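You operate a simulated robot arm through the tools that you are given. There is no shell and no other tool.

The job below is to be done with a simulated robot arm. You get a single attempt, and the scene is never put back.

Task
Mark the tube on the turntable on two opposite sides at 160 mm.
Fine: set the teal slide, touch the chalk arm in and out at stop one, turn to stop three, touch in and out again.

The check looks at the end state, three seconds after you hand in, the way a careful person would. Anything else that was tipped, shoved, dropped, spilled or broken makes it a failure.

Robot
A 7-joint arm with a two-finger parallel gripper, fixed in place. Base frame: the origin is on the floor under the middle of its stand, x ahead of it, y to its left, z up. Lengths are in m, angles in rad, forces in N, time in s.
It reaches about 0.966 m from its shoulder. Its first joint turns from -2.897 to 2.897 rad. Payload 3.43 kg.
The tool frame sits at the grasp point between the pads (the TCP): z along the fingers, y along the line on which they close. The tips reach 0.03 m beyond it. Largest opening 0.094 m; finger width 0.028, thickness 0.01; the body of the gripper, 0.05 by 0.096 m, starts 0.055 m behind the TCP.
Orientation is told as [roll, pitch, yaw] about the base's x, y, z axes, in that order, counted from this pose: with the fingers straight down and closing along the base's y, the tool's x points along the base's -x, its y along +y and its z along -z.

Tools
- The arm moves only by the tool move_arm. Its argument "plan" is one flat list of numbers, 7 for each row, row after row: the finger opening in cm, from 0 to 9.4, then the shift along the tool's x, y, z in units of 40 mm (1.0 is 40 mm), then the turn, a rotation vector about the tool's x, y, z in units of 6 degrees (1.0 is 6 degrees). In form: [hand, dx, dy, dz, ax, ay, az, hand, dx, dy, dz, ax, ay, az, ...]. A call has 1 to 20 rows; each row shifts and turns the commanded pose from where the row before left it, along the tool's axes as they then stand. A call with a number of a shift or a turn outside -1 to 1 is refused whole. Each row takes 0.2 s and may step no farther than 0.05 m and 0.15 rad from the row before; otherwise, or with a gripper value out of range, the whole call is refused. A pose out of reach is approached as far as the arm can. The call stops where the force on the tool passes 40 N (or 10 N more than at its start, if that is more) or the arm is blocked; 0.2 s more then pass. Each finger travels about 0.045 m/s and halts on what it meets, pressing with about 43 N; the grip force reading is that of the motor and also rises with nothing between the fingers. The clock runs only during rows and for 0.2 s after the last one: add rows that do not move to give the fingers time. The reply holds the time, the measured pose of the TCP, the force on the tool along the base axes, the opening and the grip force, in the units named above and with some noise, with the torque about the TCP (base axes, N m) and any sound that the robot's microphone picked up.
- Cameras (640 x 400 px; columns grow to the right, rows downward): "scene" is fixed at [0.0496, -0.6504, 1.5455]; the picture's right is [0.42, -0.91, 0.00], its down [-0.54, -0.25, -0.80] and it looks along [0.73, 0.34, -0.60] (base axes); focal length 243 px, centre (320, 200). "wrist" rides on the gripper at [0.076, 0.014, -0.103] in the tool frame; the picture's right is [-0.18, 0.98, 0.00], its down [-0.75, -0.14, -0.64] and it looks along [-0.63, -0.12, 0.77] (tool axes); focal length 243 px, centre (320, 200). There is no depth. A picture from a camera that has moved, and an enlarged one, comes with that camera's place and axes in the base frame and with its lens.
- capture(camera): a new picture of that camera. No time passes.
- raise_lower(by): slides the trunk up (or, below 0, down) by that many m; the arm rides with it, the base frame stays. It gives what a move gives, with no picture.
- inspect(camera, box): a new picture of the part [left, top, right, bottom] of that camera's present view, enlarged. No time passes.
- sign_off(): hands the job in; it is judged then, once.

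Places have to be worked out from the pictures, the camera data and where the tool is seen. Open the gripper and draw the arm clear of the work before you hand the job in, unless the task says otherwise.

The tools are called after "Emit:" as a command line: name --argument value ..., lists and objects as JSON in quotes. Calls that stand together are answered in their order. move_arm: Moves the arm, as the interface text tells. Its arguments: {"type":"object","properties":{"plan":{"type":"array"}},"required":["plan"]} The other tools are called the same way: raise_lower (by) moves the trunk up or down; capture (camera) takes a picture; inspect (camera, box) takes an enlarged picture of a part of a camera's view; sign_off () hands the job in.

At the start:

```text
t: 0.0
position: [0.2896, -0.4097, 1.4093]
tcp_rot: [-0.001, 0.0, 0.0]
contact_force: [0.1, 0.1, -0.2]
torque: [-0.01, -0.02, -0.01]
finger_gap: 0.0939
grip_force: 0.2
trunk travel left (down, up): [-0.375, 0.115]
```

scene: 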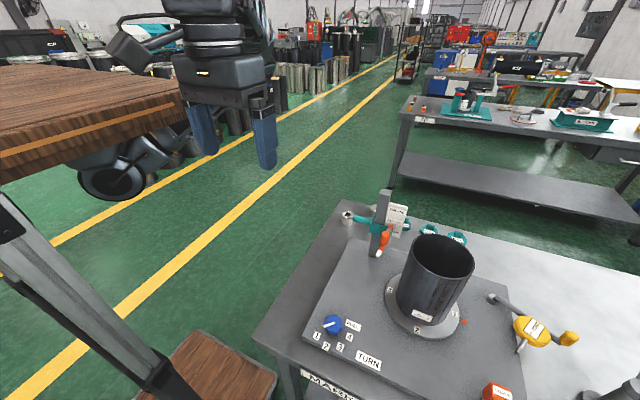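
wrist: 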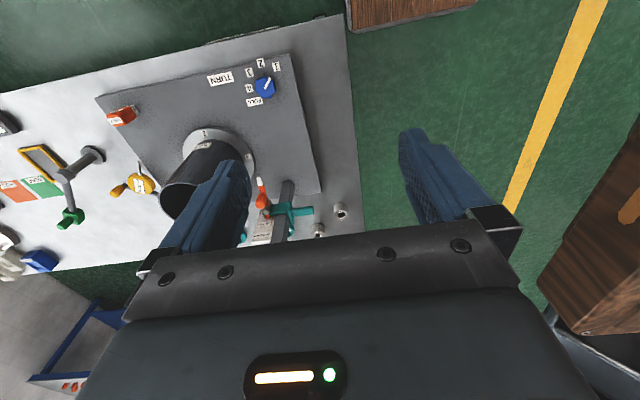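

I start by taking enlarged views of the work table to read the fixtures and labels.

Emit:
inspect --camera "scene" --box '[300, 180, 480, 292]'

Emit:
inspect --camera "scene" --box '[300, 290, 480, 400]'

Emit:
inspect --camera "scene" --box '[440, 270, 640, 400]'

Emit:
inspect --camera "wrist" --box '[200, 40, 360, 140]'

Emit:
inspect --camera "wrist" --box '[160, 120, 360, 245]'

Emit:
inspect --camera "wrist" --box '[0, 90, 200, 270]'

```text
3.56 times, centred on (390, 236) of scene
camera zoom: at [0.0496, -0.6504, 1.5455], right [0.42, -0.91, 0.0], down [-0.54, -0.25, -0.8], along [0.73, 0.34, -0.6], focal length 864 px, centre (71, 72)
```

zoom: 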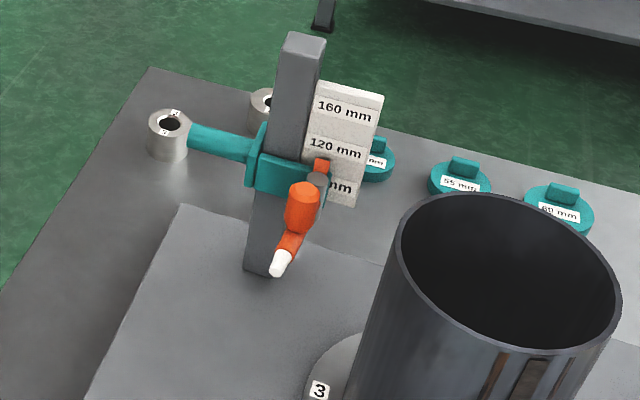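

```text
3.56 times, centred on (390, 345) of scene
camera zoom: at [0.0496, -0.6504, 1.5455], right [0.42, -0.91, 0.0], down [-0.54, -0.25, -0.8], along [0.73, 0.34, -0.6], focal length 864 px, centre (71, -316)
```

zoom: 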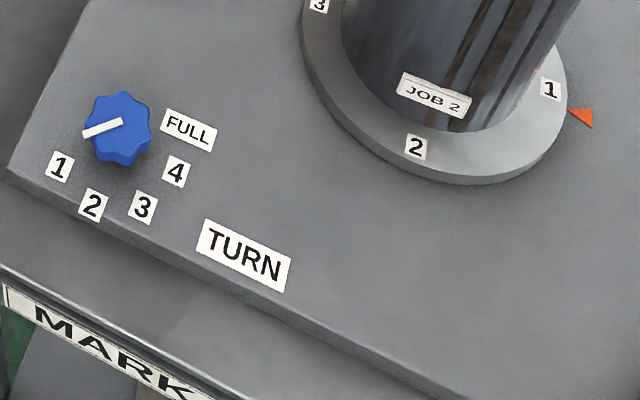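

```text
3.08 times, centred on (540, 335) of scene
camera zoom: at [0.0496, -0.6504, 1.5455], right [0.42, -0.91, 0.0], down [-0.54, -0.25, -0.8], along [0.73, 0.34, -0.6], focal length 748 px, centre (-357, -215)
```

zoom: 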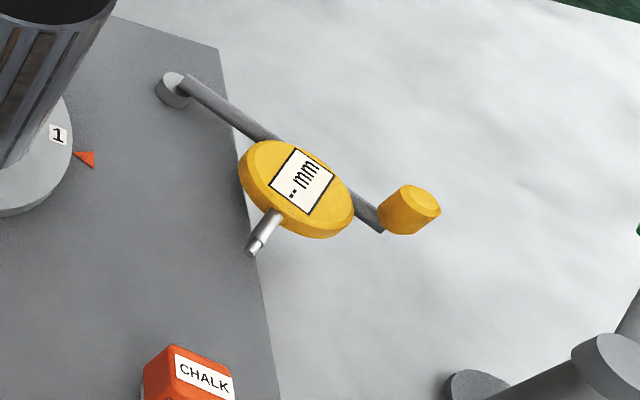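

```text
4.00 times, centred on (280, 90) of wrist
camera zoom: at [0.2147, -0.3953, 1.5129], right [0.18, 0.98, 0.0], down [0.75, -0.14, 0.64], along [0.63, -0.12, -0.77], focal length 970 px, centre (480, 640)
```

zoom: 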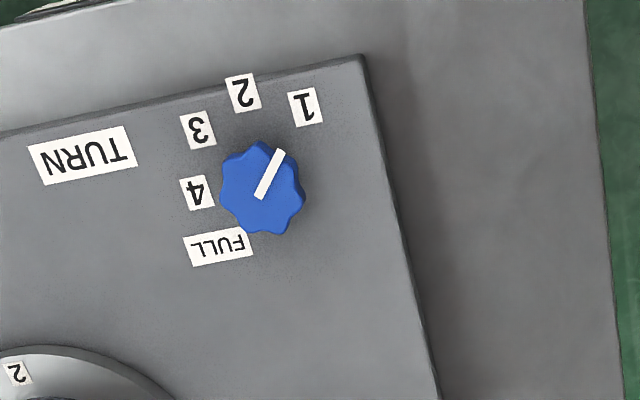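

```text
3.20 times, centred on (260, 182) of wrist
camera zoom: at [0.2147, -0.3953, 1.5129], right [0.18, 0.98, 0.0], down [0.75, -0.14, 0.64], along [0.63, -0.12, -0.77], focal length 776 px, centre (512, 256)
```

zoom: 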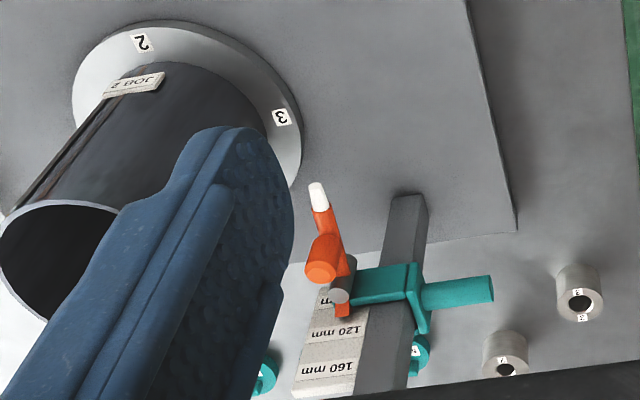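

```text
2.22 times, centred on (100, 180) of wrist
camera zoom: at [0.2147, -0.3953, 1.5129], right [0.18, 0.98, 0.0], down [0.75, -0.14, 0.64], along [0.63, -0.12, -0.77], focal length 539 px, centre (809, 244)
```

zoom: 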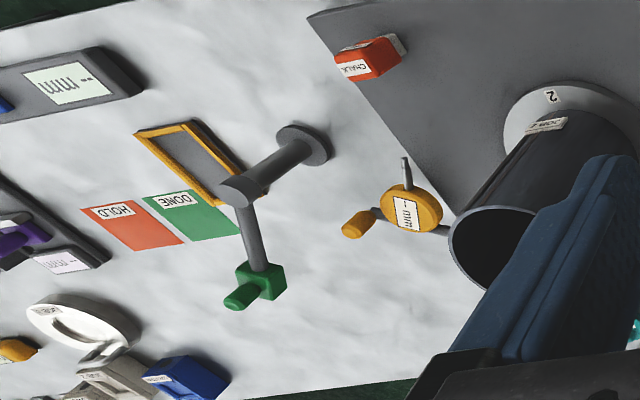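

The marking station is at the front: I judge the blue TURN knob to be at about (0.35, -0.55, 0.915), the tube axis at (0.48, -0.75) with its top near z 1.125, and the slide post at (0.64, -0.58) with its top at 1.15. I bring the wrist camera closer, well above everything, to read the slide's scale and see the chalk arm.

Emit:
move_arm --plan '[9.4, -0.8, -0.1, 0.7, 0, 0, 0, 9.4, -0.8, -0.1, 0.7, 0, 0, 0, 9.4, -0.8, -0.1, 0.7, 0, 0, 0, 9.4, -0.8, -0.1, 0.7, 0, 0, 0, 9.4, -0.8, -0.1, 0.7, 0, 0, 0, 9.4, 0, 0, 0, 0, 0, 0]'

Emit:
capture --camera "wrist"

Emit:
capture --camera "scene"

```text
t: 1.4
position: [0.4516, -0.4298, 1.2691]
tcp_rot: [0.0, -0.001, -0.001]
contact_force: [0.7, -0.2, -0.3]
torque: [0.02, 0.01, -0.02]
finger_gap: 0.094
grip_force: 0.2
trunk travel left (down, up): [-0.375, 0.115]
```

```text
taken
camera wrist: at [0.3749, -0.4156, 1.3709], right [0.18, 0.98, 0.0], down [0.75, -0.14, 0.64], along [0.63, -0.12, -0.77], focal length 243 px, centre (320, 200)
```

wrist: 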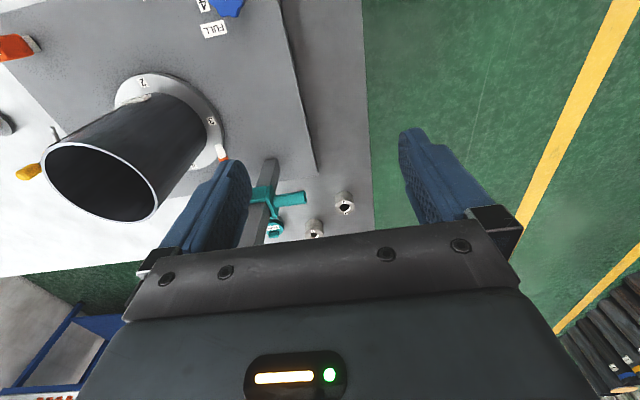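

```text
taken
```

scene: 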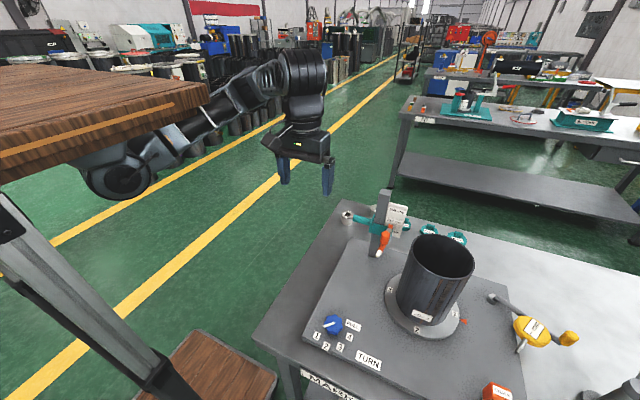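

The near finger hides the slide, so I shift sideways until the post is seen between the fingers, still well above the tube's rim.

Emit:
move_arm --plan '[9.4, 0, -0.9, 0, 0, 0, 0, 9.4, 0, -0.9, 0, 0, 0, 0, 9.4, 0, -0.9, 0, 0, 0, 0, 9.4, 0, -0.8, 0, 0, 0, 0, 9.4, 0, 0, 0, 0, 0, 0]'

Emit:
capture --camera "wrist"

Emit:
inspect --camera "wrist" --box '[240, 120, 440, 245]'

```text
t: 2.6
position: [0.4504, -0.5692, 1.27]
tcp_rot: [0.0, 0.0, -0.002]
contact_force: [-0.1, -0.1, -0.1]
torque: [0.02, 0.0, 0.02]
finger_gap: 0.0942
grip_force: 0.1
trunk travel left (down, up): [-0.375, 0.115]
```

```text
taken
camera wrist: at [0.3753, -0.5549, 1.3729], right [0.18, 0.98, 0.0], down [0.75, -0.14, 0.64], along [0.63, -0.12, -0.77], focal length 243 px, centre (320, 200)
```

wrist: 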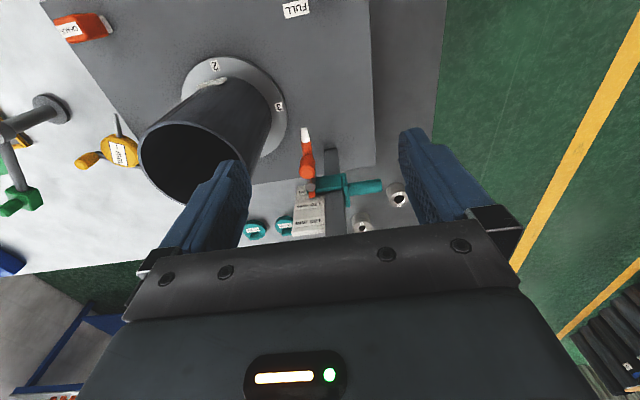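

```text
3.20 times, centred on (340, 182) of wrist
camera zoom: at [0.3753, -0.5549, 1.3729], right [0.18, 0.98, 0.0], down [0.75, -0.14, 0.64], along [0.63, -0.12, -0.77], focal length 776 px, centre (256, 256)
```

zoom: 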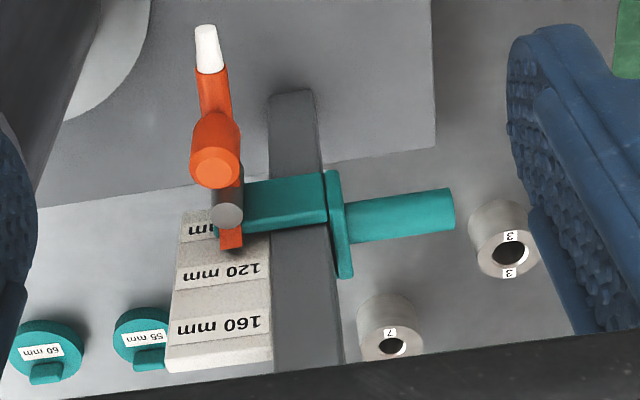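

The slide's rod handle points along +y (about (0.648, -0.525, 1.02)), the chalk arm pivots about a vertical pin near (0.61, -0.615) with an upright orange handle near (0.567, -0.61), and the tip at z≈1.03. I back off and tip the hand so the camera looks nearly level at the scale.

Emit:
move_arm --plan '[9.4, 0, 0, 0, 0, -1, 0, 9.4, 0, 0, 0, 0, -1, 0, 9.4, 0, 0, 0, 0, -1, 0, 9.4, 0, 0, 0, 0, -1, 0, 9.4, 0, 0, 0, 0, -1, 0, 9.4, 0, 0, 0, 0, -1, 0, 9.4, 0, 0, 0, 0, -1, 0, 9.4, 0, 0, 0, 0, -1, 0, 9.4, 0.9, 0, 0.307, 0, 0, 0, 9.4, 0.9, 0, 0.307, 0, 0, 0, 9.4, 0.9, 0, 0.307, 0, 0, 0, 9.4, 0.9, 0, 0.307, 0, 0, 0, 9.4, 0.9, 0, 0.307, 0, 0, 0, 9.4, 0.9, 0, 0.307, 0, 0, 0, 9.4, 0, 0, 0, 0, 0, 0]'

Emit:
capture --camera "wrist"

Emit:
capture --camera "scene"

```text
t: 5.8
position: [0.3611, -0.5706, 1.0608]
tcp_rot: [-0.001, -0.837, 0.0]
contact_force: [0.4, -0.6, 0.4]
torque: [-0.02, 0.04, -0.01]
finger_gap: 0.0939
grip_force: 0.0
trunk travel left (down, up): [-0.375, 0.115]
```

```text
taken
camera wrist: at [0.2338, -0.556, 1.0733], right [0.12, 0.98, 0.14], down [0.03, -0.14, 0.99], along [0.99, -0.12, -0.04], focal length 243 px, centre (320, 200)
```

wrist: 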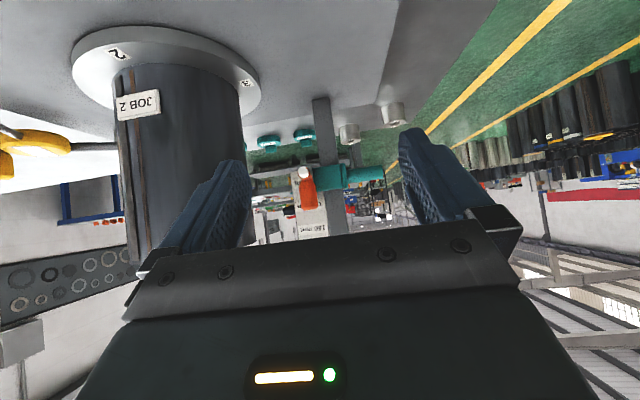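

```text
taken
```

scene: 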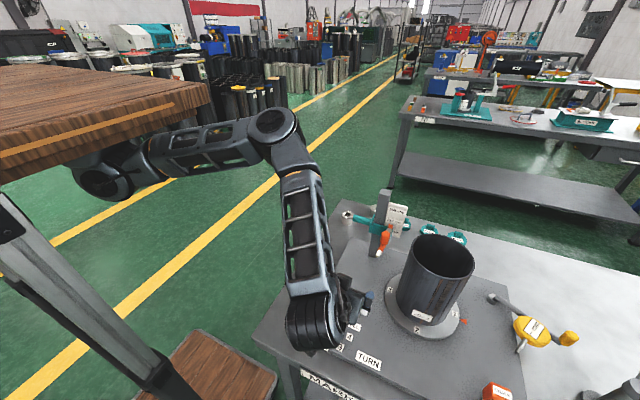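

Emit:
inspect --camera "wrist" --box '[260, 140, 360, 202]'

Emit:
inspect --camera "wrist" --box '[260, 180, 360, 242]'

Emit:
inspect --camera "wrist" --box '[60, 10, 300, 160]'

```text
6.40 times, centred on (310, 171) of wrist
camera zoom: at [0.2338, -0.556, 1.0733], right [0.12, 0.98, 0.14], down [0.03, -0.14, 0.99], along [0.99, -0.12, -0.04], focal length 1553 px, centre (384, 386)
```

zoom: 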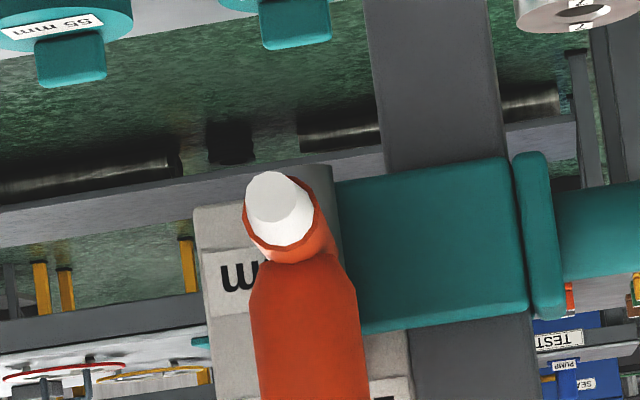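

```text
6.40 times, centred on (310, 211) of wrist
camera zoom: at [0.2338, -0.556, 1.0733], right [0.12, 0.98, 0.14], down [0.03, -0.14, 0.99], along [0.99, -0.12, -0.04], focal length 1553 px, centre (384, 130)
```

zoom: 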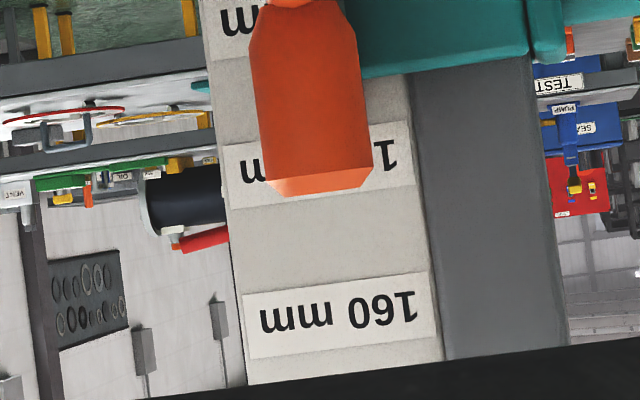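

```text
2.67 times, centred on (180, 85) of wrist
camera zoom: at [0.2338, -0.556, 1.0733], right [0.12, 0.98, 0.14], down [0.03, -0.14, 0.99], along [0.99, -0.12, -0.04], focal length 647 px, centre (693, 507)
```

zoom: 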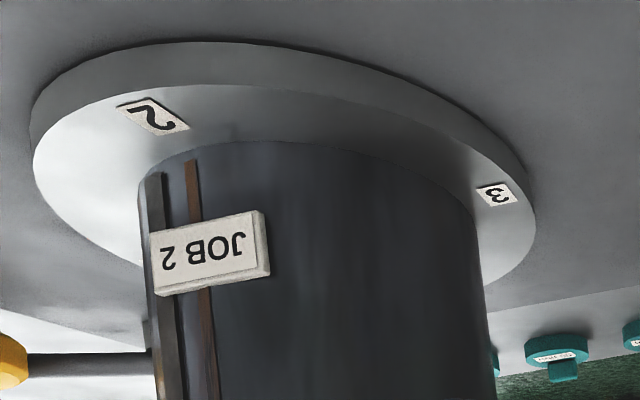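

The slide seems to be at the 80 mm label now, and labels are about 40 mm apart, but I need to see exactly what points at the scale. I turn the view to look at it from the +y side, past the chalk arm.

Emit:
move_arm --plan '[9.4, 0, 0, 0, 0, 1, 0, 9.4, 0, 0, 0, 0, 1, 0, 9.4, 0, 0, 0, 0, 1, 0, 9.4, 0, 0, 0, 0.5, 0, 0.866, 9.4, 0, 0, 0, 0.5, 0, 0.866, 9.4, 0, 0, 0, 0.5, 0, 0.866, 9.4, 0, 0, 0, 0.5, 0, 0.866, 9.4, 0, 0, 0, 0.5, 0, 0.866, 9.4, -0.417, 0.71, 0.068, 0, 0, 0, 9.4, -0.417, 0.71, 0.068, 0, 0, 0, 9.4, -0.417, 0.71, 0.068, 0, 0, 0, 9.4, 0, 0, 0, 0, 0, 0]'

Emit:
capture --camera "wrist"

```text
t: 8.4
position: [0.4439, -0.5194, 1.0795]
tcp_rot: [0.0, -0.524, -0.524]
contact_force: [0.0, 0.5, -0.6]
torque: [0.0, 0.03, 0.02]
finger_gap: 0.0939
grip_force: 0.0
trunk travel left (down, up): [-0.375, 0.115]
```

```text
taken
camera wrist: at [0.3515, -0.4495, 1.1307], right [0.63, 0.77, 0.09], down [0.22, -0.29, 0.93], along [0.75, -0.57, -0.35], focal length 243 px, centre (320, 200)
```

wrist: 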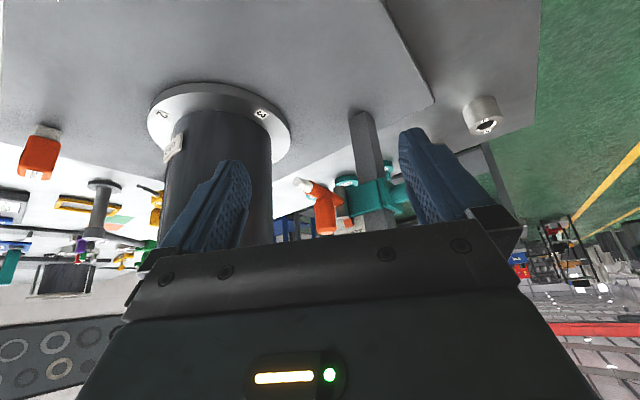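

Emit:
inspect --camera "wrist" --box '[280, 170, 420, 258]'

Emit:
inspect --camera "wrist" --box '[320, 190, 390, 234]'

Emit:
inspect --camera "scene" --box '[365, 195, 421, 230]'

Emit:
inspect --camera "scene" --box '[365, 215, 421, 250]'

```text
4.55 times, centred on (350, 214) of wrist
camera zoom: at [0.3515, -0.4495, 1.1307], right [0.63, 0.77, 0.09], down [0.22, -0.29, 0.93], along [0.75, -0.57, -0.35], focal length 1103 px, centre (184, 136)
```

zoom: 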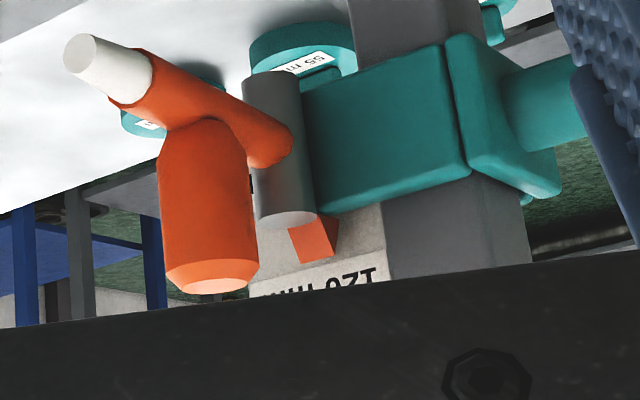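

```text
9.09 times, centred on (355, 212) of wrist
camera zoom: at [0.3515, -0.4495, 1.1307], right [0.63, 0.77, 0.09], down [0.22, -0.29, 0.93], along [0.75, -0.57, -0.35], focal length 2206 px, centre (2, 91)
```

zoom: 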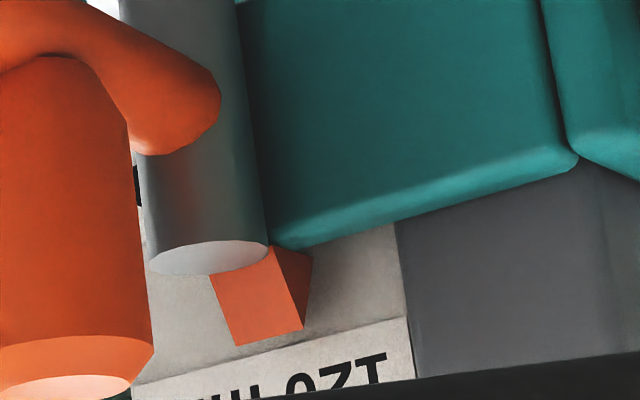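

```text
11.43 times, centred on (393, 212) of scene
camera zoom: at [0.0496, -0.6504, 1.5455], right [0.42, -0.91, 0.0], down [-0.54, -0.25, -0.8], along [0.73, 0.34, -0.6], focal length 2778 px, centre (-514, 57)
```

zoom: 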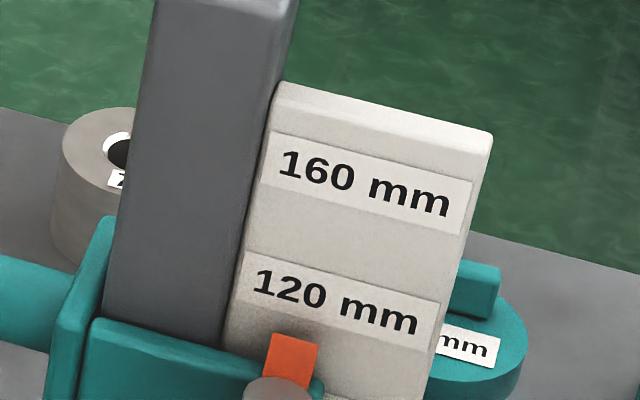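

```text
11.43 times, centred on (393, 232) of scene
camera zoom: at [0.0496, -0.6504, 1.5455], right [0.42, -0.91, 0.0], down [-0.54, -0.25, -0.8], along [0.73, 0.34, -0.6], focal length 2778 px, centre (-514, -171)
```

zoom: 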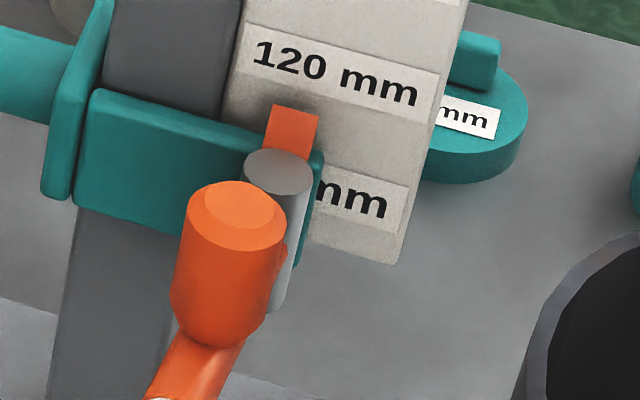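

An orange tab on the slide is the scale pointer, standing beside the plate between "80" and "120". I tip the camera to look level across the tab and labels for a reading without parallax.

Emit:
move_arm --plan '[9.4, 0, 0, 0, 0, -1, 0, 9.4, 0, 0, 0, 0, -1, 0, 9.4, 0, 0, 0, 0, -1, 0, 9.4, 0, 0, 0, 0, -0.4, 0, 9.4, 0, 0, 0, 0, 0, 0]'

Emit:
inspect --camera "wrist" --box '[270, 140, 410, 228]'

Emit:
inspect --camera "wrist" --box '[300, 160, 380, 210]'

Emit:
capture --camera "wrist"

```text
t: 9.6
position: [0.4434, -0.5187, 1.0795]
tcp_rot: [-0.002, -0.879, -0.524]
contact_force: [-0.3, -0.2, 0.1]
torque: [0.01, 0.0, 0.01]
finger_gap: 0.0939
grip_force: 0.2
trunk travel left (down, up): [-0.375, 0.115]
```

```text
4.55 times, centred on (340, 184) of wrist
camera zoom: at [0.3413, -0.444, 1.0853], right [0.59, 0.79, 0.14], down [-0.08, -0.11, 0.99], along [0.8, -0.6, 0.0], focal length 1103 px, centre (229, 273)
```

zoom: 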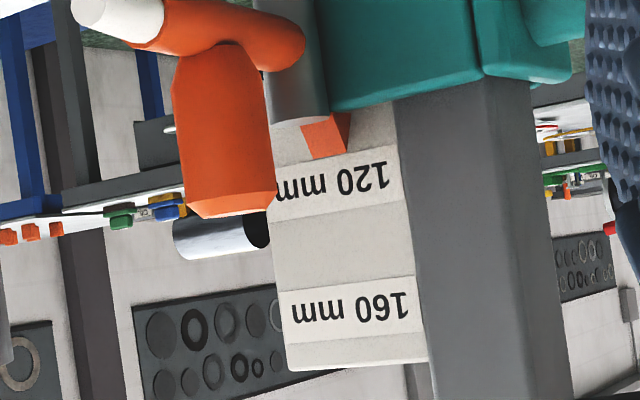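

```text
8.00 times, centred on (340, 185) of wrist
camera zoom: at [0.3413, -0.444, 1.0853], right [0.59, 0.79, 0.14], down [-0.08, -0.11, 0.99], along [0.8, -0.6, 0.0], focal length 1941 px, centre (160, 320)
```

zoom: 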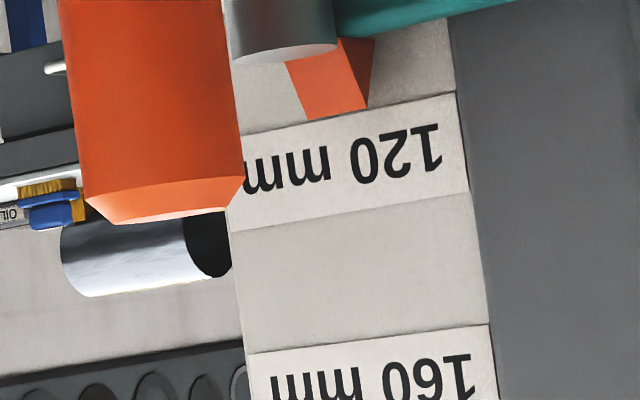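

```text
taken
camera wrist: at [0.3413, -0.444, 1.0853], right [0.59, 0.79, 0.14], down [-0.08, -0.11, 0.99], along [0.8, -0.6, 0.0], focal length 243 px, centre (320, 200)
```

wrist: 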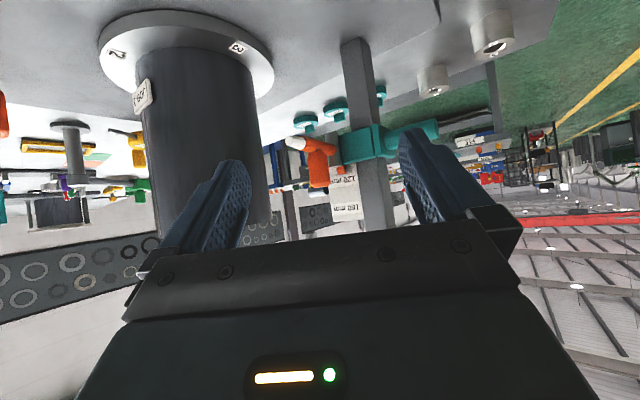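

The tab's upper edge sits right at the lower edge of the "120 mm" label, and the chalk tip (z≈1.023) is about 120 mm above the turntable top (z≈0.903). I want the tab's profile too, so I look from farther round on the +y side.

Emit:
move_arm --plan '[9.4, 0.06, 0.812, -0.072, 0, 0, 0, 9.4, 0.06, 0.812, -0.072, 0, 0, 0, 9.4, 0.06, 0.812, -0.072, 0, 0, 0, 9.4, 0.06, 0.812, -0.072, 0, 0, 0, 9.4, 0.06, 0.812, -0.072, 0, 0, 0, 9.4, 0.06, 0.812, -0.072, 0, 0, 0, 9.4, 0, 0, 0, 0.77, 0, 0.637, 9.4, 0, 0, 0, 0.77, 0, 0.637, 9.4, 0, 0, 0, 0.77, 0, 0.637, 9.4, 0, 0, 0, 0.77, 0, 0.637, 9.4, 0, 0, 0, 0.77, 0, 0.637, 9.4, 0, 0, 0, 0, 0, 0]'

Emit:
capture --camera "wrist"

Emit:
inspect --camera "wrist" --box '[260, 140, 400, 228]'

```text
t: 12.2
position: [0.5403, -0.3807, 1.0691]
tcp_rot: [-0.002, -0.879, -1.049]
contact_force: [-0.8, -0.4, 0.3]
torque: [0.03, 0.01, 0.0]
finger_gap: 0.094
grip_force: 0.1
out of reach, approached as far as the arm can: row 6, 7, 8, 9, 11
trunk travel left (down, up): [-0.375, 0.115]
```

```text
taken
camera wrist: at [0.4885, -0.2641, 1.0764], right [0.91, 0.39, 0.14], down [-0.13, -0.06, 0.99], along [0.39, -0.92, 0.0], focal length 243 px, centre (320, 200)
```

wrist: 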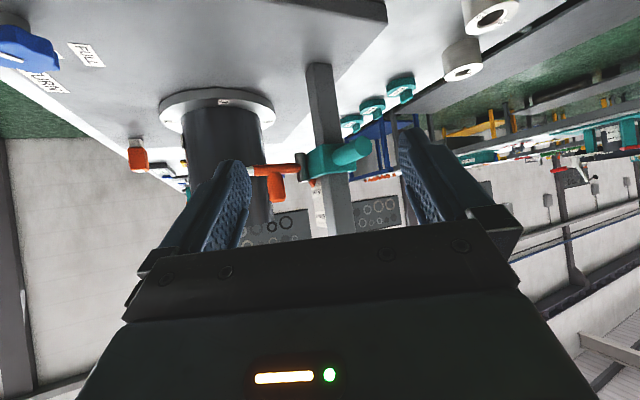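

```text
4.55 times, centred on (330, 184) of wrist
camera zoom: at [0.4885, -0.2641, 1.0764], right [0.91, 0.39, 0.14], down [-0.13, -0.06, 0.99], along [0.39, -0.92, 0.0], focal length 1103 px, centre (274, 273)
```

zoom: 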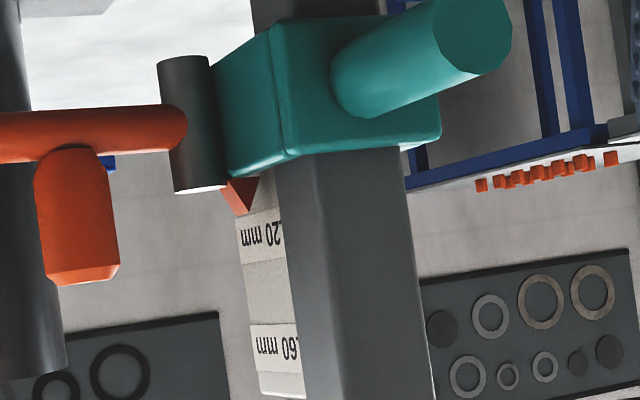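

Emit:
inspect --camera "wrist" --box '[290, 160, 340, 191]'

Emit:
inspect --camera "wrist" --box '[300, 170, 350, 201]'

Emit:
inspect --camera "wrist" --box '[150, 70, 300, 165]'

```text
12.80 times, centred on (315, 176) of wrist
camera zoom: at [0.4885, -0.2641, 1.0764], right [0.91, 0.39, 0.14], down [-0.13, -0.06, 0.99], along [0.39, -0.92, 0.0], focal length 3106 px, centre (384, 514)
```

zoom: 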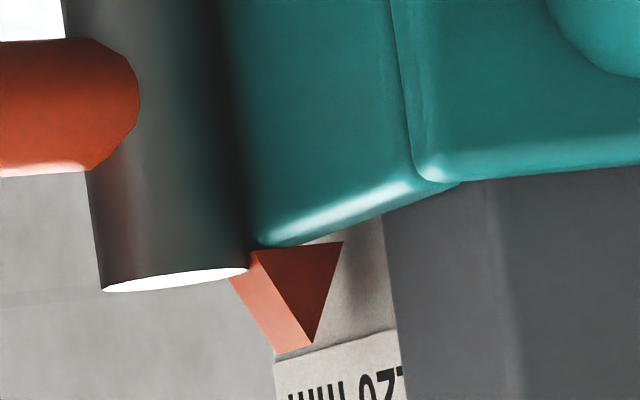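

```text
12.80 times, centred on (325, 186) of wrist
camera zoom: at [0.4885, -0.2641, 1.0764], right [0.91, 0.39, 0.14], down [-0.13, -0.06, 0.99], along [0.39, -0.92, 0.0], focal length 3106 px, centre (256, 386)
```

zoom: 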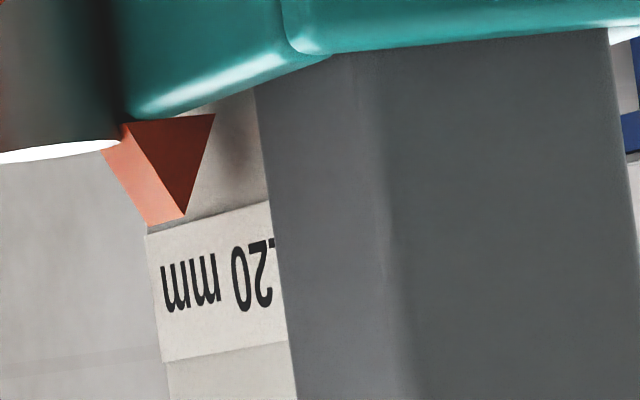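

```text
4.21 times, centred on (225, 118) of wrist
camera zoom: at [0.4885, -0.2641, 1.0764], right [0.91, 0.39, 0.14], down [-0.13, -0.06, 0.99], along [0.39, -0.92, 0.0], focal length 1022 px, centre (720, 547)
```

zoom: 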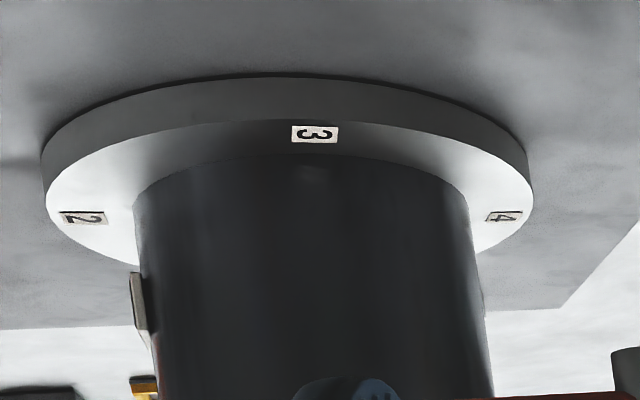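

The pointer is a small upright wedge whose apex meets the bottom of the "120" label. With the chalk tip 120 mm above the turntable top, that means the slide is at 120 now and must go up 40 mm. I rise and turn the hand so the fingers close along x for gripping the slide's rod.

Emit:
move_arm --plan '[9.4, -0.87, 0.169, -0.125, 0, 0, 0, 9.4, -0.87, 0.169, -0.125, 0, 0, 0, 9.4, -0.87, 0.169, -0.125, 0, 0, 0, 9.4, -0.87, 0.169, -0.125, 0, 0, 0, 9.4, 0, 0, 0, 0, 1, 0, 9.4, 0, 0, 0, 0, 1, 0, 9.4, 0, 0, 0, 0, 1, 0, 9.4, 0, 0, 0, 0, 1, 0, 9.4, 0, 0, 0, 0, 1, 0, 9.4, 0, 0, 0, 0, 0, 0]'

```text
t: 14.4
position: [0.599, -0.4317, 1.1882]
tcp_rot: [-0.004, -0.352, -1.049]
contact_force: [-0.1, -1.0, -0.5]
torque: [0.01, 0.01, 0.0]
finger_gap: 0.0942
grip_force: 0.1
trunk travel left (down, up): [-0.375, 0.115]
```

I finish the turn to yaw −90° and move over the rod, then check the view before descending.

Emit:
move_arm --plan '[9.4, 0, 0, 0, 0.345, 0, 0.9385, 9.4, 0, 0, 0, 0.345, 0, 0.9385, 9.4, 0, 0, 0, 0.345, 0, 0.9385, 9.4, 0, 0, 0, 0.345, 0, 0.9385, 9.4, 0, 0, 0, 0.345, 0, 0.9385, 9.4, -0.446, 0.408, 0.678, 0, 0, 0, 9.4, -0.446, 0.408, 0.678, 0, 0, 0, 9.4, -0.446, 0.408, 0.678, 0, 0, 0, 9.4, 0, 0, 0, 0, 0, 0]'

Emit:
capture --camera "wrist"

Emit:
inspect --camera "scene" --box '[300, 130, 460, 230]'

```text
t: 16.4
position: [0.6468, -0.5109, 1.133]
tcp_rot: [0.001, -0.356, -1.571]
contact_force: [-1.0, 0.5, 0.3]
torque: [-0.02, 0.02, -0.01]
finger_gap: 0.0939
grip_force: 0.1
trunk travel left (down, up): [-0.375, 0.115]
```

```text
taken
camera wrist: at [0.6616, -0.4041, 1.2024], right [0.98, -0.17, 0.07], down [-0.14, -0.48, 0.86], along [-0.12, -0.86, -0.5], focal length 243 px, centre (320, 200)
```

wrist: 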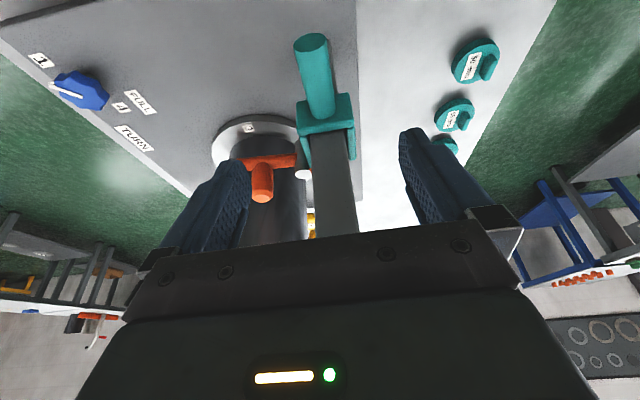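

```text
4.00 times, centred on (380, 180) of scene
camera zoom: at [0.0496, -0.6504, 1.5455], right [0.42, -0.91, 0.0], down [-0.54, -0.25, -0.8], along [0.73, 0.34, -0.6], focal length 972 px, centre (80, 280)
```

zoom: 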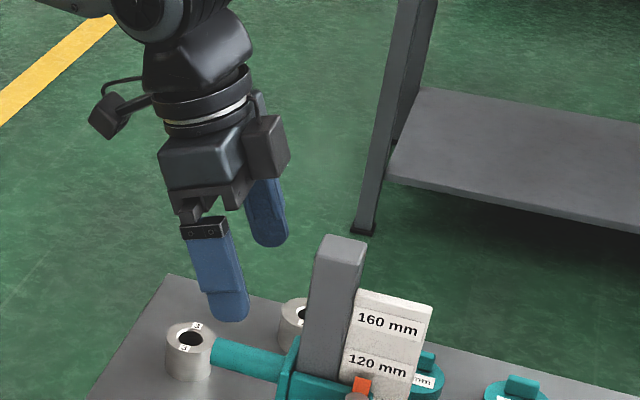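

The rod is centred between the open fingers: I put its axis at x≈0.6495, y from -0.496 to -0.552, z≈1.0255. I descend straight down around it.

Emit:
move_arm --plan '[9.4, 0.229, 0.017, 0.631, 0, 0, 0, 9.4, 0.229, 0.017, 0.631, 0, 0, 0, 9.4, 0.229, 0.017, 0.631, 0, 0, 0, 9.4, 0.229, 0.017, 0.631, 0, 0, 0, 9.4, 0, 0, 0, 0, 0, 0]'

Emit:
capture --camera "wrist"

Emit:
inspect --camera "scene" --box '[300, 150, 460, 250]'

```text
t: 17.6
position: [0.6481, -0.5111, 1.0254]
tcp_rot: [0.001, -0.357, -1.571]
contact_force: [0.0, -0.1, -0.1]
torque: [0.01, 0.0, 0.02]
finger_gap: 0.0943
grip_force: 0.0
trunk travel left (down, up): [-0.375, 0.115]
```

```text
taken
camera wrist: at [0.6625, -0.4039, 1.0941], right [0.98, -0.17, 0.07], down [-0.14, -0.48, 0.86], along [-0.12, -0.86, -0.5], focal length 243 px, centre (320, 200)
```

wrist: 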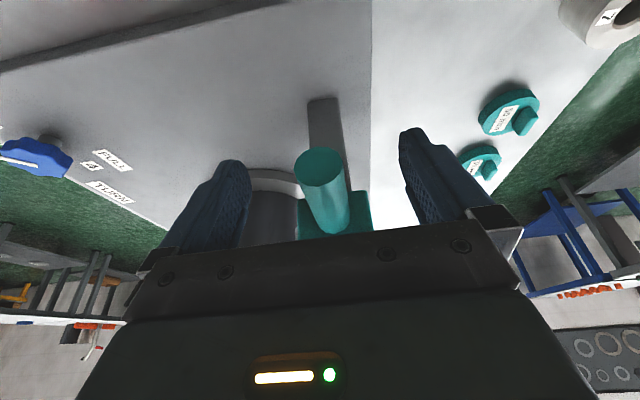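

```text
4.00 times, centred on (380, 200) of scene
camera zoom: at [0.0496, -0.6504, 1.5455], right [0.42, -0.91, 0.0], down [-0.54, -0.25, -0.8], along [0.73, 0.34, -0.6], focal length 972 px, centre (80, 200)
```

zoom: 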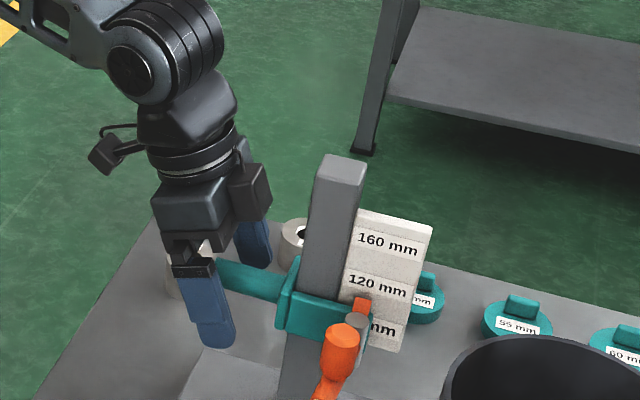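

Both fingers straddle the rod cleanly; it appears about 2 mm to +x and 2–3 mm higher than the TCP. I nudge to centre and close on it.

Emit:
move_arm --plan '[9.4, -0.02, 0.055, -0.05, 0, 0, 0, 6, 0, 0, 0, 0, 0, 0, 4, 0, 0, 0, 0, 0, 0, 2.5, 0, 0, 0, 0, 0, 0, 1.5, 0, 0, 0, 0, 0, 0, 1.5, 0, 0, 0, 0, 0, 0, 1.5, 0, 0, 0, 0, 0, 0, 1.5, 0, 0, 0, 0, 0, 0]'

```text
t: 19.4
position: [0.6506, -0.5106, 1.026]
tcp_rot: [-0.001, -0.356, -1.572]
contact_force: [-13.1, 2.7, -0.3]
torque: [0.1, 0.08, 0.08]
finger_gap: 0.0276
grip_force: 45.1
trunk travel left (down, up): [-0.375, 0.115]
```

Gripped at 27.6 mm with a side load of 13 N toward −x, so I ease the hand 1.5 mm toward −x and recheck.

Emit:
move_arm --plan '[1.5, 0, -0.04, 0, 0, 0, 0, 1.5, 0, 0, 0, 0, 0, 0]'

```text
t: 20.0
position: [0.6498, -0.5108, 1.0272]
tcp_rot: [0.004, -0.357, -1.571]
contact_force: [-9.5, 2.9, -0.7]
torque: [0.14, 0.02, 0.12]
finger_gap: 0.0279
grip_force: 44.9
trunk travel left (down, up): [-0.375, 0.115]
```

Emit:
move_arm --plan '[1.5, 0, -0.08, 0, 0, 0, 0, 1.5, 0, 0, 0, 0, 0, 0]'

```text
t: 20.6
position: [0.6497, -0.5112, 1.0278]
tcp_rot: [0.006, -0.356, -1.569]
contact_force: [11.0, -1.5, -1.2]
torque: [0.06, -0.14, -0.05]
finger_gap: 0.0279
grip_force: 44.9
trunk travel left (down, up): [-0.375, 0.115]
```

Emit:
move_arm --plan '[1.5, 0, 0.038, 0, 0, 0, 0, 1.5, 0, 0, 0, 0, 0, 0]'

Emit:
inspect --camera "scene" --box '[365, 205, 421, 240]'

```text
t: 21.2
position: [0.6494, -0.5098, 1.0278]
tcp_rot: [0.002, -0.356, -1.571]
contact_force: [10.6, 1.3, 1.5]
torque: [-0.19, -0.02, -0.1]
finger_gap: 0.0279
grip_force: 45.1
trunk travel left (down, up): [-0.375, 0.115]
```

```text
11.43 times, centred on (393, 222) of scene
camera zoom: at [0.0496, -0.6504, 1.5455], right [0.42, -0.91, 0.0], down [-0.54, -0.25, -0.8], along [0.73, 0.34, -0.6], focal length 2778 px, centre (-514, -57)
```

zoom: 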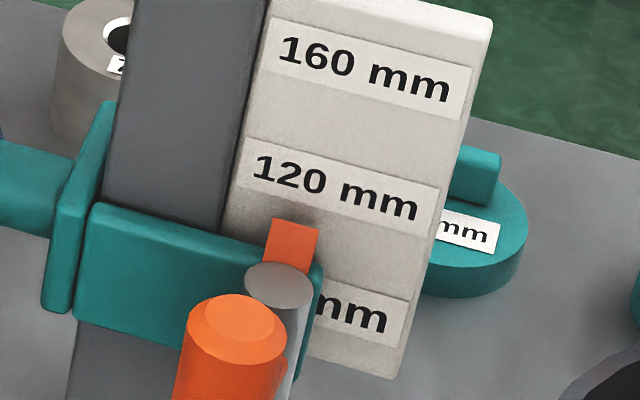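

Held and nearly balanced. I lift straight up 10 mm in slow steps to feel the slide's resistance.

Emit:
move_arm --plan '[1.5, -0.0436, 0, -0.117, 0, 0, 0, 1.5, -0.0436, 0, -0.117, 0, 0, 0, 1.5, 0, 0, 0, 0, 0, 0]'

Emit:
inspect --camera "scene" --box '[365, 205, 421, 240]'

```text
t: 22.0
position: [0.6509, -0.5105, 1.0366]
tcp_rot: [0.003, -0.357, -1.572]
contact_force: [14.5, -8.1, -2.1]
torque: [0.32, -0.09, -0.16]
finger_gap: 0.0279
grip_force: 45.0
trunk travel left (down, up): [-0.375, 0.115]
```

```text
11.43 times, centred on (393, 222) of scene
camera zoom: at [0.0496, -0.6504, 1.5455], right [0.42, -0.91, 0.0], down [-0.54, -0.25, -0.8], along [0.73, 0.34, -0.6], focal length 2778 px, centre (-514, -57)
```

zoom: 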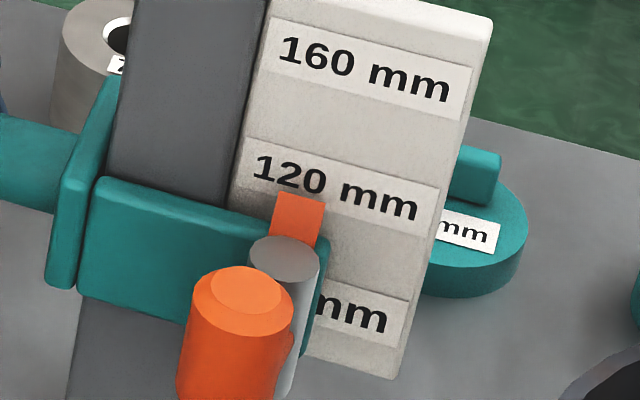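

The slide follows smoothly. I go on up 28 mm more, then check the pointer.

Emit:
move_arm --plan '[1.5, -0.0489, 0, -0.131, 0, 0, 0, 1.5, -0.0489, 0, -0.131, 0, 0, 0, 1.5, -0.0489, 0, -0.131, 0, 0, 0, 1.5, -0.0489, 0, -0.131, 0, 0, 0, 1.5, -0.0489, 0, -0.131, 0, 0, 0, 1.5, 0, 0, 0, 0, 0, 0]'

Emit:
inspect --camera "scene" --box '[365, 195, 421, 230]'

```text
t: 23.4
position: [0.6496, -0.511, 1.0653]
tcp_rot: [0.001, -0.357, -1.569]
contact_force: [9.2, -4.0, 0.3]
torque: [0.02, 0.04, -0.07]
finger_gap: 0.0277
grip_force: 44.9
trunk travel left (down, up): [-0.375, 0.115]
```

```text
11.43 times, centred on (393, 212) of scene
camera zoom: at [0.0496, -0.6504, 1.5455], right [0.42, -0.91, 0.0], down [-0.54, -0.25, -0.8], along [0.73, 0.34, -0.6], focal length 2778 px, centre (-514, 57)
```

zoom: 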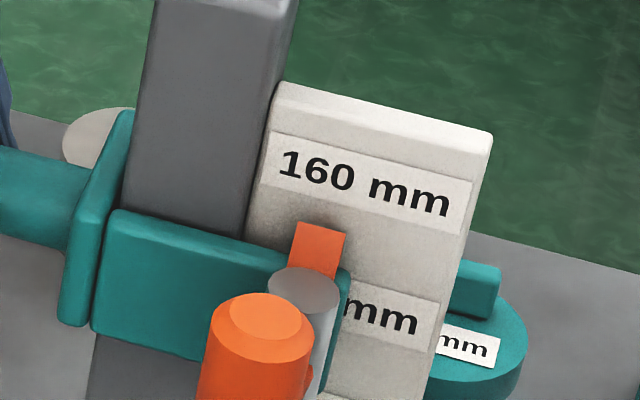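

By the same measure as at "120", the pointer is still about 2 mm short of the 160 mark, which agrees with the TCP reading. I lift 2 mm more and view again.

Emit:
move_arm --plan '[1.5, -0.0175, 0, -0.047, 0, 0, 0, 1.5, 0, 0, 0, 0, 0, 0, 1.5, 0, 0, 0, 0, 0, 0]'

Emit:
inspect --camera "scene" --box '[365, 195, 421, 230]'

Emit:
capture --camera "wrist"

```text
t: 24.2
position: [0.6496, -0.5091, 1.0673]
tcp_rot: [0.003, -0.356, -1.57]
contact_force: [10.3, -2.3, -0.4]
torque: [0.2, -0.06, -0.1]
finger_gap: 0.0279
grip_force: 44.2
trunk travel left (down, up): [-0.375, 0.115]
```

```text
11.43 times, centred on (393, 212) of scene
camera zoom: at [0.0496, -0.6504, 1.5455], right [0.42, -0.91, 0.0], down [-0.54, -0.25, -0.8], along [0.73, 0.34, -0.6], focal length 2778 px, centre (-514, 57)
```

zoom: 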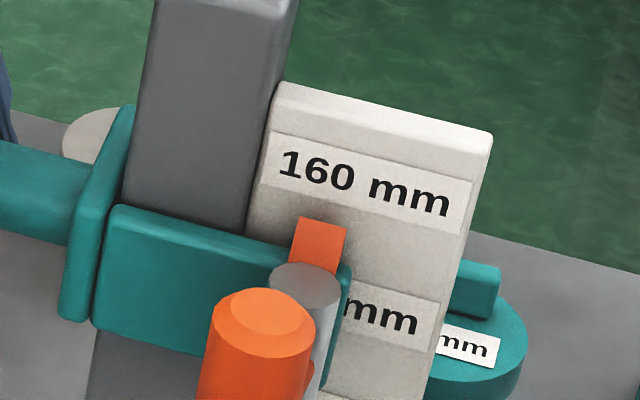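

```text
taken
camera wrist: at [0.6642, -0.4037, 1.1364], right [0.98, -0.17, 0.07], down [-0.14, -0.48, 0.86], along [-0.12, -0.86, -0.5], focal length 243 px, centre (320, 200)
```

wrist: 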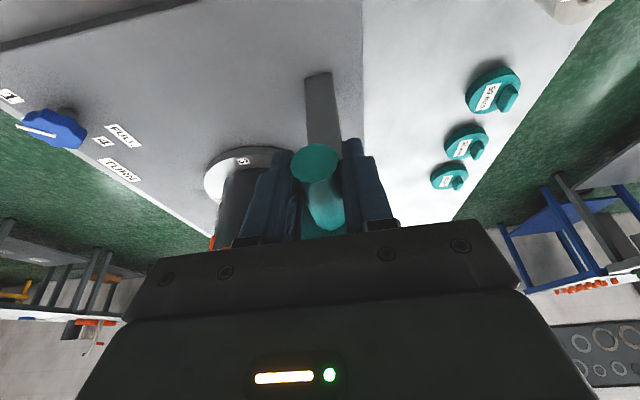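

The lift is 40 mm by reading, and the pointer looks the same below "160" as it did below "120". I open the fingers and see whether the slide stays.

Emit:
move_arm --plan '[3.5, 0, 0, 0, 0, 0, 0, 5, 0, 0, 0, 0, 0, 0, 7, 0, 0, 0, 0, 0, 0, 9, 0, 0, 0, 0, 0, 0, 9, 0, 0, 0, 0, 0, 0, 9, 0, 0, 0, 0, 0, 0]'

Emit:
inspect --camera "scene" --box '[365, 195, 421, 230]'

Emit:
capture --camera "wrist"

```text
t: 25.6
position: [0.6491, -0.5117, 1.0671]
tcp_rot: [0.001, -0.357, -1.571]
contact_force: [0.4, 0.2, 0.5]
torque: [0.02, -0.03, -0.01]
finger_gap: 0.09
grip_force: 0.2
trunk travel left (down, up): [-0.375, 0.115]
```

```text
11.43 times, centred on (393, 212) of scene
camera zoom: at [0.0496, -0.6504, 1.5455], right [0.42, -0.91, 0.0], down [-0.54, -0.25, -0.8], along [0.73, 0.34, -0.6], focal length 2778 px, centre (-514, 57)
```

zoom: 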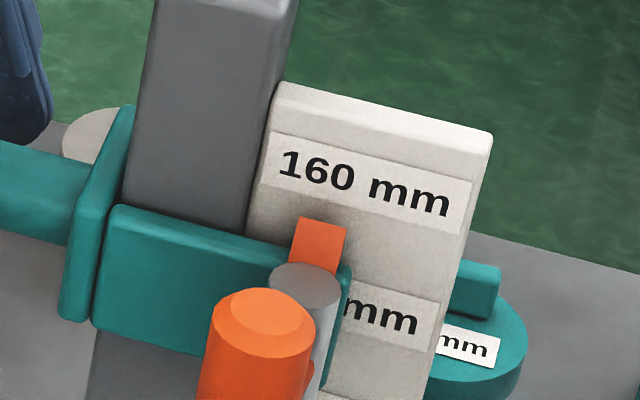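

```text
taken
camera wrist: at [0.6638, -0.4038, 1.1365], right [0.98, -0.17, 0.07], down [-0.14, -0.48, 0.86], along [-0.12, -0.86, -0.5], focal length 243 px, centre (320, 200)
```

wrist: 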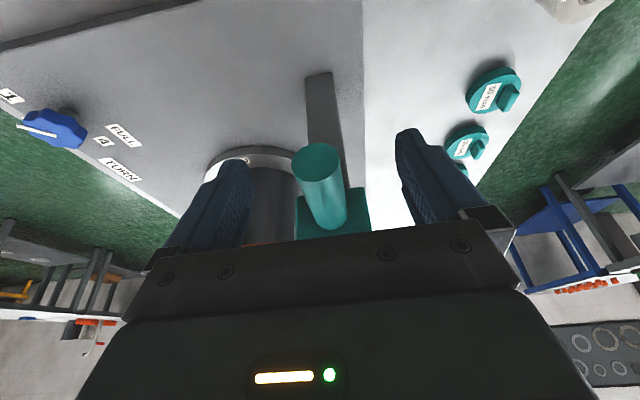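

The slide holds at its new height. I lift the open hand straight up off the rod, back away over clear space, and turn back toward the viewing pose used before.

Emit:
move_arm --plan '[9, -0.349, 0, -0.937, 0, 0, 0, 9, -0.349, 0, -0.937, 0, 0, 0, 9, -0.349, 0, -0.937, 0, 0, 0, 9, 0.175, -0.81, -0.065, 0, 0, 0, 9, 0.175, -0.81, -0.065, 0, 0, 0, 9, 0.175, -0.81, -0.065, 0, 0, 0, 9, 0.175, -0.81, -0.065, 0, 0, 0, 9, 0, 0, 0, -0.349, 0, -0.937, 9, 0, 0, 0, -0.349, 0, -0.937, 9, 0, 0, 0, -0.349, 0, -0.937, 9, 0, 0, 0, -0.349, 0, -0.937, 9, 0, 0, 0, -0.349, 0, -0.937, 9, 0, 0, 0, -0.349, 0, -0.937, 9, 0, 0, 0, -0.349, 0, -0.937, 9, 0, 0, 0, -0.349, 0, -0.937, 9, 0, 0, 0, -0.349, 0, -0.937, 9, 0, 0, 0, -0.349, 0, -0.937, 9, 0, 0, 0, 0, 0, 0]'

```text
t: 29.4
position: [0.5201, -0.4818, 1.1871]
tcp_rot: [0.002, -0.357, -0.524]
contact_force: [0.0, 0.8, -0.8]
torque: [0.03, 0.03, 0.02]
finger_gap: 0.0901
grip_force: 0.0
trunk travel left (down, up): [-0.375, 0.115]
```

Emit:
move_arm --plan '[9, 0, 0, 0, 0, -1, 0, 9, 0, 0, 0, 0, -1, 0, 9, 0, 0, 0, 0, -1, 0, 9, 0, 0, 0, 0, -1, 0, 9, 0, 0, 0, 0, -1, 0, 9, 0.634, -0.441, 0.134, 0, 0, 0, 9, 0.634, -0.441, 0.134, 0, 0, 0, 9, 0.634, -0.441, 0.134, 0, 0, 0, 9, 0.634, -0.441, 0.134, 0, 0, 0, 9, 0, 0, 0, 0, 0, 0]'

Emit:
inspect --camera "wrist" --box '[270, 140, 410, 228]'

Emit:
inspect --camera "wrist" --box '[310, 170, 370, 207]'

```text
t: 31.6
position: [0.4425, -0.517, 1.0959]
tcp_rot: [0.001, -0.882, -0.526]
contact_force: [-0.7, 0.1, -0.9]
torque: [-0.02, 0.0, 0.05]
finger_gap: 0.0902
grip_force: 0.1
trunk travel left (down, up): [-0.375, 0.115]
```

```text
4.55 times, centred on (340, 184) of wrist
camera zoom: at [0.3403, -0.4405, 1.1021], right [0.59, 0.79, 0.14], down [-0.08, -0.12, 0.99], along [0.8, -0.6, 0.0], focal length 1103 px, centre (229, 273)
```

zoom: 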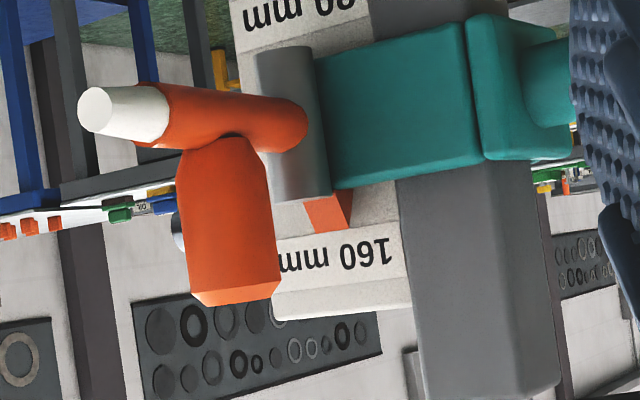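

```text
10.67 times, centred on (340, 188) of wrist
camera zoom: at [0.3403, -0.4405, 1.1021], right [0.59, 0.79, 0.14], down [-0.08, -0.12, 0.99], along [0.8, -0.6, 0.0], focal length 2588 px, centre (107, 323)
```

zoom: 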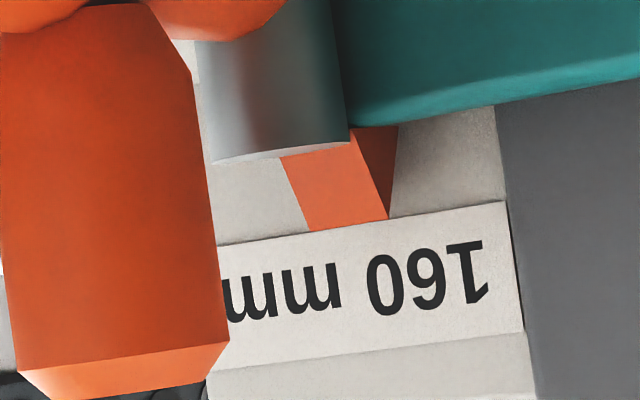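

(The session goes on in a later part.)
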